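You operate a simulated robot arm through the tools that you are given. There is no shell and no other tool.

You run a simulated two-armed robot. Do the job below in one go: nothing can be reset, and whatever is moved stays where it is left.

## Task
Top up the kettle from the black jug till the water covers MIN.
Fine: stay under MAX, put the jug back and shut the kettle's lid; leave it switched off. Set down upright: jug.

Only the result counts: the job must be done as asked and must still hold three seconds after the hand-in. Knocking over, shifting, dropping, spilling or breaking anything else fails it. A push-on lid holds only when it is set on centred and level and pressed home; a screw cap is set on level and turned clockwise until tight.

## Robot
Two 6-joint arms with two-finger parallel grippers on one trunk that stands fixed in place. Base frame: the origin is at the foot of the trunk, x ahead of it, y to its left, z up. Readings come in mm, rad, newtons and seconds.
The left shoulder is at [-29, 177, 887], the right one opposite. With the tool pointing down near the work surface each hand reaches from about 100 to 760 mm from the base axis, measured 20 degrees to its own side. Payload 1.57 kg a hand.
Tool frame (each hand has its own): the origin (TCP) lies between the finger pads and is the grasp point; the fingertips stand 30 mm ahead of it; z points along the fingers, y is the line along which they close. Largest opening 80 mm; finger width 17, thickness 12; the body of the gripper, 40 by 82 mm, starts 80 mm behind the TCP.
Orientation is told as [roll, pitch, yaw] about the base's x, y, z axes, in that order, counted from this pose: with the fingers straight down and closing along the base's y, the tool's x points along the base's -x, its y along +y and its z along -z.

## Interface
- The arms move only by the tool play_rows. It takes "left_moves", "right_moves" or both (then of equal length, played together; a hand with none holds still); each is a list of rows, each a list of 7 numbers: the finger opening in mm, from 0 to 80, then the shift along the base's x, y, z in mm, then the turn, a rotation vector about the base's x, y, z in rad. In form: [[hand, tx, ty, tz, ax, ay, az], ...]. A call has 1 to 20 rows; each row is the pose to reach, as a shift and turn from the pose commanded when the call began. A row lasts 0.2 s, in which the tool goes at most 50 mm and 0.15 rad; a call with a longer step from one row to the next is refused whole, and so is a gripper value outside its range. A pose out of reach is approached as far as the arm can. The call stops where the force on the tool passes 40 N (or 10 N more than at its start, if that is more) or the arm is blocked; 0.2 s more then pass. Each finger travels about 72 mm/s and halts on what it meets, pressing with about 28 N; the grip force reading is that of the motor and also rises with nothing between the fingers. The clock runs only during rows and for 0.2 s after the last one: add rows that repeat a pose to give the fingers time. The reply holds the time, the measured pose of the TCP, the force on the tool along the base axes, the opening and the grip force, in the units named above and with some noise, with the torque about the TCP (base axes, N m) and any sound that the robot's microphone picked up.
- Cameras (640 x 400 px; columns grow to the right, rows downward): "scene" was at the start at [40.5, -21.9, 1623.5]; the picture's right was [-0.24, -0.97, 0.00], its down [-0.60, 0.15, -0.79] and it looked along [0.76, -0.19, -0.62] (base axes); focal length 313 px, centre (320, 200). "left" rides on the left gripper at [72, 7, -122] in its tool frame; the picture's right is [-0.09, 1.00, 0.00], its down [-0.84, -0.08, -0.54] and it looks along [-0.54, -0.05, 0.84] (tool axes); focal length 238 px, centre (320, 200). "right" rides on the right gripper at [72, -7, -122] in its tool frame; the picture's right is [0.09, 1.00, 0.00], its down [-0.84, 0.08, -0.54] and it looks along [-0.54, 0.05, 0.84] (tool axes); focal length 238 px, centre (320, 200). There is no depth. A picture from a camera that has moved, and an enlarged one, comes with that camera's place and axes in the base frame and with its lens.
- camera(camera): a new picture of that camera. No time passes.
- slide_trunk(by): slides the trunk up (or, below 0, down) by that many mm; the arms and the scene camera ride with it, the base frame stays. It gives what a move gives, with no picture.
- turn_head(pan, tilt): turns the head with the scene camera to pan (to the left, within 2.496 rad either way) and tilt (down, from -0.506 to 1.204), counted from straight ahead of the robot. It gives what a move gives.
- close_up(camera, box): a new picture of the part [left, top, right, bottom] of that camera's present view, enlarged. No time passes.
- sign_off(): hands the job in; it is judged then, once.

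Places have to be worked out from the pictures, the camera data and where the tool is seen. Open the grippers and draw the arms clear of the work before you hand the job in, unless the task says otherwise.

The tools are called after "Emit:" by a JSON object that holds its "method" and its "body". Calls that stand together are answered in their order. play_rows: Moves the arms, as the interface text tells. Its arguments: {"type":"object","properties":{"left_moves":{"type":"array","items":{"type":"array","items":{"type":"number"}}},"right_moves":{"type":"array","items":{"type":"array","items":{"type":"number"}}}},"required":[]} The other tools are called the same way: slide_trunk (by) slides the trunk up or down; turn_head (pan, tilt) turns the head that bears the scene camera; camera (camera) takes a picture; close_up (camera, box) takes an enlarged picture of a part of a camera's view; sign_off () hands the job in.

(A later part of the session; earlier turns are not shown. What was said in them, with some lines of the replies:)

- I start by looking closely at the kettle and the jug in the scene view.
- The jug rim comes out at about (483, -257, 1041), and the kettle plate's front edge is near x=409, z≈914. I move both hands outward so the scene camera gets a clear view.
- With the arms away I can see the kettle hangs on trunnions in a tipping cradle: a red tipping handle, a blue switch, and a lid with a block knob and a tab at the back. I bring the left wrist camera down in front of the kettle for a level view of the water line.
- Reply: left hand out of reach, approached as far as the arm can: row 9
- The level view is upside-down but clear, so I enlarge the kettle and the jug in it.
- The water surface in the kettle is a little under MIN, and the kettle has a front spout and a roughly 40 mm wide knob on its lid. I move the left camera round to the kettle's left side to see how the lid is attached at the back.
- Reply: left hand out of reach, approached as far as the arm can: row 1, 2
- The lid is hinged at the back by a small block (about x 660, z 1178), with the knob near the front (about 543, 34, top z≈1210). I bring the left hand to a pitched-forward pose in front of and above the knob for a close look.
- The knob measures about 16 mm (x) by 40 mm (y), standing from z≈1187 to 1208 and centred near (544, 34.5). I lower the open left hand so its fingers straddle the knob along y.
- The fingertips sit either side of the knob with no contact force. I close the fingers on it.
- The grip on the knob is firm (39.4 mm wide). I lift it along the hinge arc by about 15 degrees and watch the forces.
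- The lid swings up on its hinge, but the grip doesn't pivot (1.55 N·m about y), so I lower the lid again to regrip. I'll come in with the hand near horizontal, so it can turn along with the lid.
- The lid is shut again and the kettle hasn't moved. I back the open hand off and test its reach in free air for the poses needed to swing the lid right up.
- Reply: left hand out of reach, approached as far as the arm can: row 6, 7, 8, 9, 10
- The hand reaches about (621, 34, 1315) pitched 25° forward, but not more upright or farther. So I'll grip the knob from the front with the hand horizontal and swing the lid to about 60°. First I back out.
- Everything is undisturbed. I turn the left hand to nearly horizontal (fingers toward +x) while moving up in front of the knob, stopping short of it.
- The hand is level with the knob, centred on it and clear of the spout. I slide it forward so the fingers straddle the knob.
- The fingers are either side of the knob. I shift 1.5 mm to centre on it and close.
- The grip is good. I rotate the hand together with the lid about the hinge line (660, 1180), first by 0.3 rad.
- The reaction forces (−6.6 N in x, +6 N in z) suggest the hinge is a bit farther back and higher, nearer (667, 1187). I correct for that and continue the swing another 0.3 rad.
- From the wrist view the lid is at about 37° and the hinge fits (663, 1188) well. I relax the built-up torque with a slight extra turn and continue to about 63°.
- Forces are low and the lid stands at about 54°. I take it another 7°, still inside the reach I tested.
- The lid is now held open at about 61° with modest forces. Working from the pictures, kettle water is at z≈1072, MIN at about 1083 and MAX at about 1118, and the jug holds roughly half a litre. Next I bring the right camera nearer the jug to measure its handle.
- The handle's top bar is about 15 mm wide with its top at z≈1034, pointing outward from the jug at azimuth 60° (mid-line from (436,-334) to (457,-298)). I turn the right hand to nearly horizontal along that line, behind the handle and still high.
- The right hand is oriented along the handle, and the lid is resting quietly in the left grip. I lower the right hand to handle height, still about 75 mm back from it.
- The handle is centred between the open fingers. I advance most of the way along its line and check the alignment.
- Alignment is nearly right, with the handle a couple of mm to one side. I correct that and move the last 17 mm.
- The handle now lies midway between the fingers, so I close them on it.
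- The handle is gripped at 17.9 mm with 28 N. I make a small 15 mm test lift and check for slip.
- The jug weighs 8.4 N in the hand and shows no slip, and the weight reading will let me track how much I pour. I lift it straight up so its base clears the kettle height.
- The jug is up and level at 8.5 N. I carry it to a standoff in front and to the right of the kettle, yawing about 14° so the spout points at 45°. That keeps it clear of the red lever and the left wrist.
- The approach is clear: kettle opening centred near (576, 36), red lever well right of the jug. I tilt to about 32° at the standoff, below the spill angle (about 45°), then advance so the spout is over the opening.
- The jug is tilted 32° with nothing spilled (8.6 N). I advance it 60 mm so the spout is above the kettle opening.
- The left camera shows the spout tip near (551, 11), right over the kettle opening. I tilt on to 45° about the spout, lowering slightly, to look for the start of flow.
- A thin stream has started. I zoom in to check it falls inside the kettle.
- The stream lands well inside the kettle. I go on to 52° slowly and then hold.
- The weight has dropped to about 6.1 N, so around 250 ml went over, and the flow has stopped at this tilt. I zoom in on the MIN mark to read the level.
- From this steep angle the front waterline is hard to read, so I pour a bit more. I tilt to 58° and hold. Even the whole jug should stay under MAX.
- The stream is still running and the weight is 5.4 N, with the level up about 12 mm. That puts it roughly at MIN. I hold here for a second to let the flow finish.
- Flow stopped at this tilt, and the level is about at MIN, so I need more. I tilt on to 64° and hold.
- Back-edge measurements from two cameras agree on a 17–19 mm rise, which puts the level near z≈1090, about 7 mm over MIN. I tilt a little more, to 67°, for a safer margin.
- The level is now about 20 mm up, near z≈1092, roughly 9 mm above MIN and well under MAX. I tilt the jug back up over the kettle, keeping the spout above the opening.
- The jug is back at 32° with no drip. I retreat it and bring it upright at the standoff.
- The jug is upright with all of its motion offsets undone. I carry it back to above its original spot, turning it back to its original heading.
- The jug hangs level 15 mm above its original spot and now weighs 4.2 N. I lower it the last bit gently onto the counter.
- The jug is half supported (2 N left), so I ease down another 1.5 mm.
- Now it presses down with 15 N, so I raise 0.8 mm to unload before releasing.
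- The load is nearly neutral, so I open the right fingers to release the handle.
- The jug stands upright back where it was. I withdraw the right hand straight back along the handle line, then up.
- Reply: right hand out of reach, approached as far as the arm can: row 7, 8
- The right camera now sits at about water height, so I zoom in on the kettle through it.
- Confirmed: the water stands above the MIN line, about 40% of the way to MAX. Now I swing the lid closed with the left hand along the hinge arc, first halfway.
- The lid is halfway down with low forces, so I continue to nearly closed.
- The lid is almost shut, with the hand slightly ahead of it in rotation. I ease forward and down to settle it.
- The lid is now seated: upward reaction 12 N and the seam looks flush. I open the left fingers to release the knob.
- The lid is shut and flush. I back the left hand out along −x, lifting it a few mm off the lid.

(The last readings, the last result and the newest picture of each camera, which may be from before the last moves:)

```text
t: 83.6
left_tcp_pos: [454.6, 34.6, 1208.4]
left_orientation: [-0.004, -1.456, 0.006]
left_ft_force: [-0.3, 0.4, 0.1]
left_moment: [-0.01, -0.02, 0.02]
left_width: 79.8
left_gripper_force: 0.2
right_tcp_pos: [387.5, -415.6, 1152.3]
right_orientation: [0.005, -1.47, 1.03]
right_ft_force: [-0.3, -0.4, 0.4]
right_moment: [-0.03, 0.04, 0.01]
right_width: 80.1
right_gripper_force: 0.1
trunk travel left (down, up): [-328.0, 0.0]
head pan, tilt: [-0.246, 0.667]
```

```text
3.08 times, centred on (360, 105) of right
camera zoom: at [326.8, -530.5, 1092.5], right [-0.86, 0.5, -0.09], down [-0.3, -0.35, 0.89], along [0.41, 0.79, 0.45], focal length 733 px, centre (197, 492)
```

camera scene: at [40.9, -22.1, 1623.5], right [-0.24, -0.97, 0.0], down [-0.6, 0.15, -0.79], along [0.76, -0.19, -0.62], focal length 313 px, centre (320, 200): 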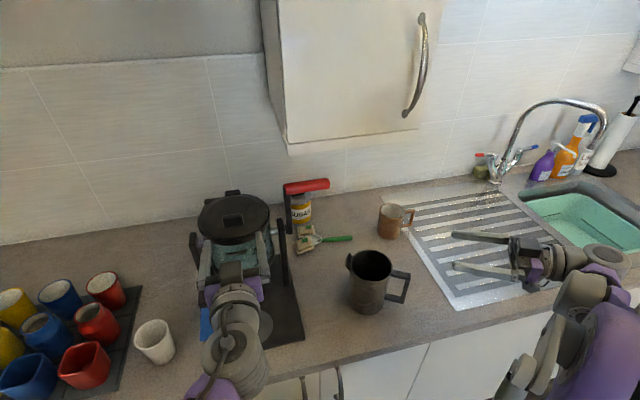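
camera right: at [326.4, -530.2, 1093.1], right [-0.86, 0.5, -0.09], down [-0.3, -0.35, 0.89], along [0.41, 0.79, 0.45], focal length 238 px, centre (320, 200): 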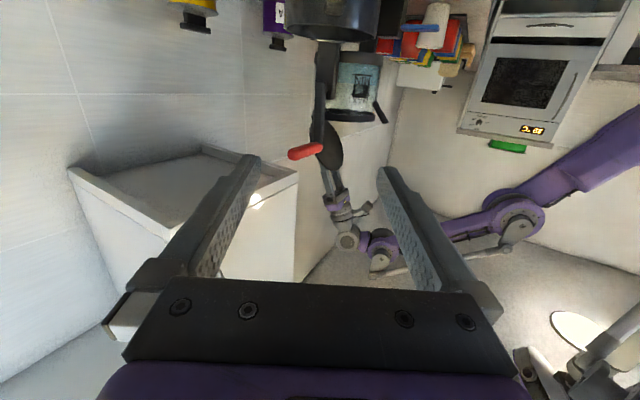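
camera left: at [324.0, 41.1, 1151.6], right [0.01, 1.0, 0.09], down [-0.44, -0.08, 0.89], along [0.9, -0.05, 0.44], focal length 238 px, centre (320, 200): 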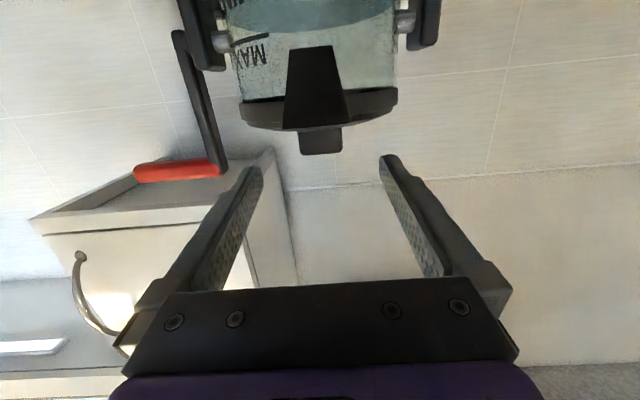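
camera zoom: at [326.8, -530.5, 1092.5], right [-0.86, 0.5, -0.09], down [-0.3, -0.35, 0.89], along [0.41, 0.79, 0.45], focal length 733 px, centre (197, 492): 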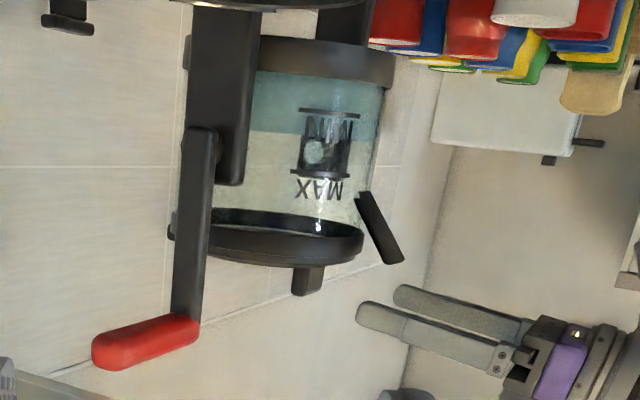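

The lid looks shut. I compare it with my first close-up of the closed lid, and check the blue switch.

Emit:
{"method": "close_up", "body": {"camera": "scene", "box": [180, 170, 340, 270]}}

Emit:
{"method": "close_up", "body": {"camera": "right", "box": [320, 85, 390, 140]}}

```text
4.00 times, centred on (260, 220) of scene
camera zoom: at [40.9, -22.1, 1623.5], right [-0.24, -0.97, 0.0], down [-0.6, 0.15, -0.79], along [0.76, -0.19, -0.62], focal length 1253 px, centre (560, 120)
```

zoom: 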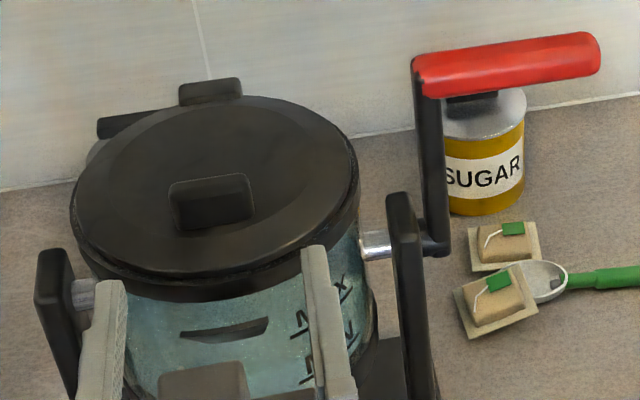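

```text
7.27 times, centred on (355, 112) of right
camera zoom: at [326.8, -530.5, 1092.5], right [-0.86, 0.5, -0.09], down [-0.3, -0.35, 0.89], along [0.41, 0.79, 0.45], focal length 1734 px, centre (66, 836)
```

zoom: 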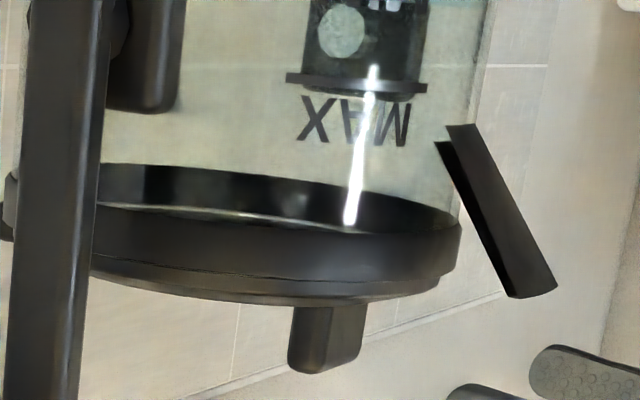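

The lid matches its original closed look, with the seam even and the red handle unmoved. I draw the left arm back the way it came and then raise it away.

Emit:
{"method": "play_rows", "body": {"left_moves": [[80, -10, 0, 0, 0, 0.12, 0], [80, -25, 0, 0, 0, 0.25, 0], [80, -40, 3, 0, 0, 0.37, 0], [80, -55, 7, 0, 0, 0.5, 0], [80, -70, 11, 0, 0, 0.62, 0], [80, -85, 15, 0, 0, 0.75, 0], [80, -105, 20, 5, 0, 0.87, 0], [80, -120, 20, 20, 0, 0.95, 0], [80, -130, 40, 50, 0, 1.05, 0], [80, -140, 70, 85, 0, 1.15, 0], [80, -150, 100, 120, 0, 1.25, 0], [80, -160, 130, 155, 0, 1.35, 0], [80, -165, 165, 180, 0, 1.45, 0], [80, -165, 200, 200, 0, 1.45, 0], [80, -165, 240, 210, 0, 1.45, 0]]}}

Emit:
{"method": "camera", "body": {"camera": "scene"}}

```text
t: 86.8
left_tcp_pos: [290.3, 277.8, 1417.0]
left_orientation: [-0.001, -0.006, 0.0]
left_ft_force: [0.7, 0.4, 1.6]
left_moment: [-0.02, -0.02, -0.01]
left_width: 80.2
left_gripper_force: 0.0
right_tcp_pos: [387.4, -415.7, 1152.9]
right_orientation: [0.001, -1.471, 1.032]
right_ft_force: [0.5, -0.1, -0.7]
right_moment: [0.0, 0.03, 0.02]
right_width: 79.8
right_gripper_force: 0.0
trunk travel left (down, up): [-328.0, 0.0]
head pan, tilt: [-0.246, 0.667]
```

```text
taken
camera scene: at [41.2, -20.6, 1623.5], right [-0.24, -0.97, 0.0], down [-0.6, 0.15, -0.79], along [0.76, -0.19, -0.62], focal length 313 px, centre (320, 200)
```

scene: 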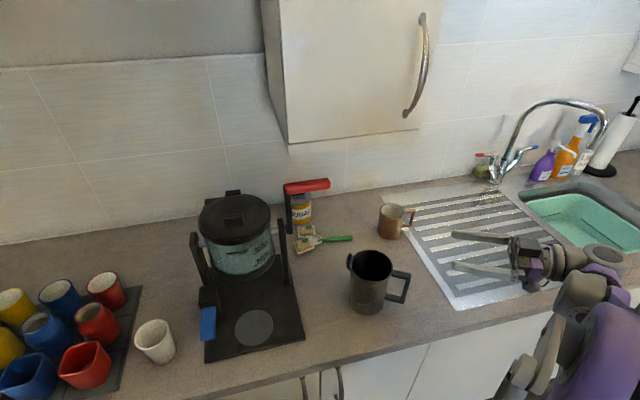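

The scene is tidy: kettle shut, jug upright in place. Now I raise the right arm and return it to a parked pose.

Emit:
{"method": "play_rows", "body": {"right_moves": [[80, 6, 9, 35, 0, 0, 0], [80, 12, 18, 75, 0, 0, 0], [80, 12, 18, 100, -0.05, 0.087, -0.055], [80, 10, 22, 110, -0.108, 0.19, -0.12], [80, 8, 26, 115, -0.167, 0.292, -0.184], [80, 6, 30, 120, -0.225, 0.394, -0.249], [80, 4, 34, 125, -0.284, 0.496, -0.313], [80, 2, 38, 130, -0.342, 0.598, -0.378], [80, 0, 42, 135, -0.4, 0.7, -0.442], [80, -4, 46, 140, -0.459, 0.802, -0.507], [80, -8, 50, 150, -0.517, 0.904, -0.571], [80, -15, 50, 165, -0.575, 1.006, -0.636], [80, -25, 45, 185, -0.634, 1.109, -0.7], [80, -40, 38, 205, -0.692, 1.211, -0.765], [80, -60, 30, 225, -0.758, 1.326, -0.838], [80, -90, 25, 245, -0.758, 1.326, -0.838], [80, -120, 22, 265, -0.758, 1.326, -0.838], [80, -135, 22, 270, -0.758, 1.326, -0.838]]}}

Emit:
{"method": "camera", "body": {"camera": "scene"}}

Emit:
{"method": "camera", "body": {"camera": "right"}}

Emit:
{"method": "close_up", "body": {"camera": "scene", "box": [170, 170, 330, 370]}}

Emit:
{"method": "close_up", "body": {"camera": "scene", "box": [180, 260, 340, 360]}}

```text
refused: row 15 steps farther than a row can; nothing moved
```

```text
taken
camera scene: at [41.2, -20.6, 1623.5], right [-0.24, -0.97, 0.0], down [-0.6, 0.15, -0.79], along [0.76, -0.19, -0.62], focal length 313 px, centre (320, 200)
```

scene: 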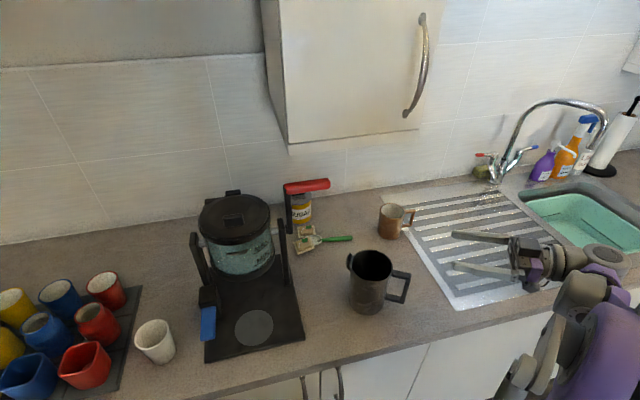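

```text
taken
camera right: at [326.9, -529.5, 1093.0], right [-0.86, 0.5, -0.09], down [-0.3, -0.35, 0.89], along [0.41, 0.79, 0.45], focal length 238 px, centre (320, 200)
```

right: 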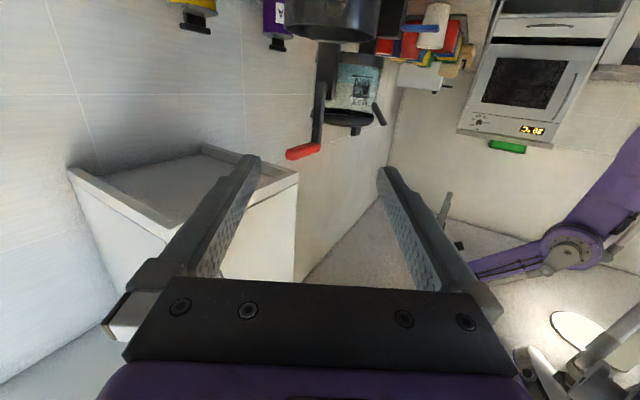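

```text
2.00 times, centred on (250, 270) of scene
camera zoom: at [41.2, -20.6, 1623.5], right [-0.24, -0.97, 0.0], down [-0.6, 0.15, -0.79], along [0.76, -0.19, -0.62], focal length 626 px, centre (460, 60)
```

zoom: 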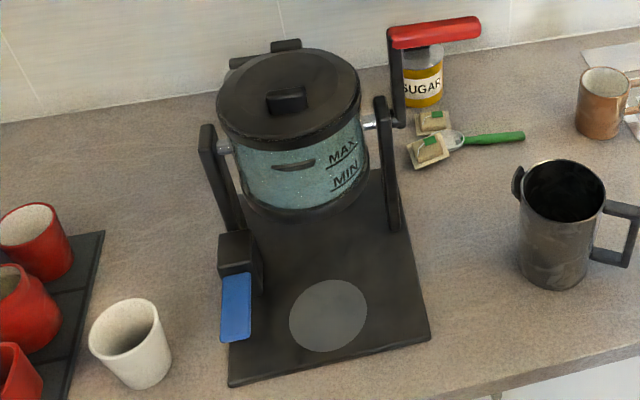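

```text
4.00 times, centred on (260, 310) of scene
camera zoom: at [41.2, -20.6, 1623.5], right [-0.24, -0.97, 0.0], down [-0.6, 0.15, -0.79], along [0.76, -0.19, -0.62], focal length 1253 px, centre (560, -240)
```

zoom: 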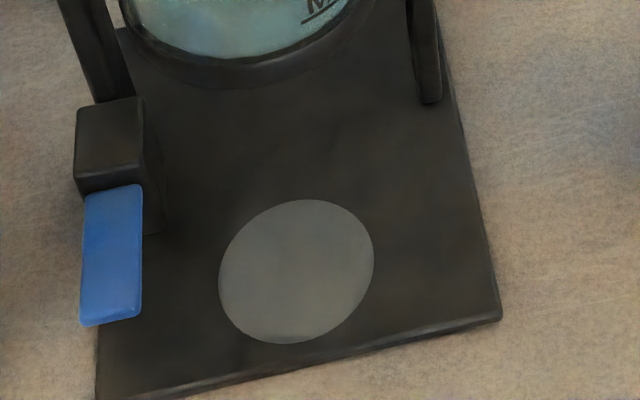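

That move was refused for one oversized rotation step. The pictures show the blue switch unchanged and everything in place. I resend the retreat with smaller steps.

Emit:
{"method": "play_rows", "body": {"right_moves": [[80, 6, 9, 35, 0, 0, 0], [80, 12, 18, 75, 0, 0, 0], [80, 12, 18, 100, -0.05, 0.087, -0.055], [80, 10, 22, 110, -0.108, 0.19, -0.12], [80, 8, 26, 115, -0.167, 0.292, -0.184], [80, 6, 30, 120, -0.225, 0.394, -0.249], [80, 4, 34, 125, -0.284, 0.496, -0.313], [80, 2, 38, 130, -0.342, 0.598, -0.378], [80, 0, 42, 135, -0.4, 0.7, -0.442], [80, -4, 46, 140, -0.459, 0.802, -0.507], [80, -8, 50, 150, -0.517, 0.904, -0.571], [80, -15, 50, 165, -0.575, 1.006, -0.636], [80, -25, 45, 185, -0.634, 1.109, -0.7], [80, -40, 38, 205, -0.692, 1.211, -0.765], [80, -60, 30, 225, -0.73, 1.277, -0.807], [80, -90, 25, 245, -0.758, 1.326, -0.838], [80, -120, 22, 265, -0.758, 1.326, -0.838], [80, -135, 22, 270, -0.758, 1.326, -0.838]]}}

Emit:
{"method": "camera", "body": {"camera": "scene"}}

Emit:
{"method": "camera", "body": {"camera": "right"}}

```text
t: 90.6
left_tcp_pos: [289.6, 277.8, 1418.5]
left_orientation: [0.001, -0.007, -0.002]
left_ft_force: [-0.3, 0.1, -0.3]
left_moment: [0.0, 0.0, 0.02]
left_width: 80.1
left_gripper_force: 0.1
right_tcp_pos: [252.6, -392.8, 1424.5]
right_orientation: [-0.002, -0.001, -0.003]
right_ft_force: [-0.9, 0.0, 0.1]
right_moment: [0.03, 0.01, 0.01]
right_width: 80.1
right_gripper_force: 0.1
trunk travel left (down, up): [-328.0, 0.0]
head pan, tilt: [-0.246, 0.667]
```

```text
taken
camera scene: at [40.1, -21.6, 1623.5], right [-0.24, -0.97, 0.0], down [-0.6, 0.15, -0.79], along [0.76, -0.19, -0.62], focal length 313 px, centre (320, 200)
```

scene: 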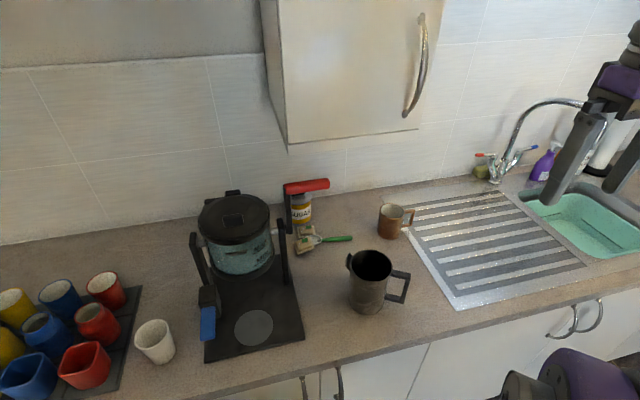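

```text
taken
camera right: at [180.3, -400.8, 1545.3], right [-0.09, 1.0, 0.0], down [0.84, 0.08, 0.54], along [0.54, 0.05, -0.84], focal length 238 px, centre (320, 200)
```

right: 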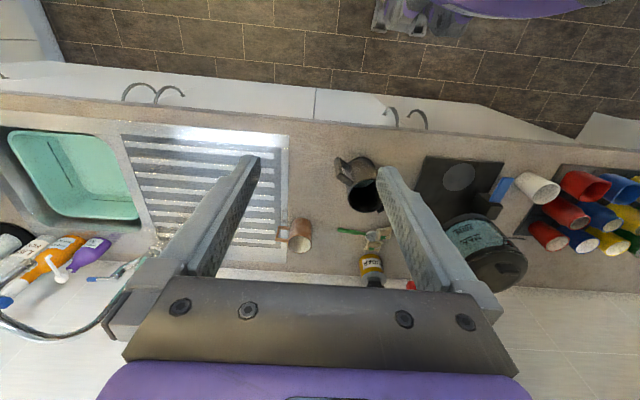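

Both arms are clear with grippers open. The kettle is shut and switched off with water between MIN and MAX, and the jug stands upright where it was. I hand the job in.

Emit:
{"method": "sign_off", "body": {}}

```text
The job is handed in.
```

The kettle is topped up: the water covers MIN and stands about 40% of the way up to MAX, read from a level close-up before I shut the lid.

- **Jug:** it is back in its original place, upright. About 400 ml went into the kettle, going by the weight lost from the jug.
- **Kettle:** the lid is shut and looks the same as it did at the start. I didn't touch the switch, and it looks unchanged, so the kettle is still off.
- **Around it:** I saw no spills, and nothing else looks moved in the final pictures. Both arms are drawn clear with the grippers open.

The job is handed in. No verdict came back with the hand-in.
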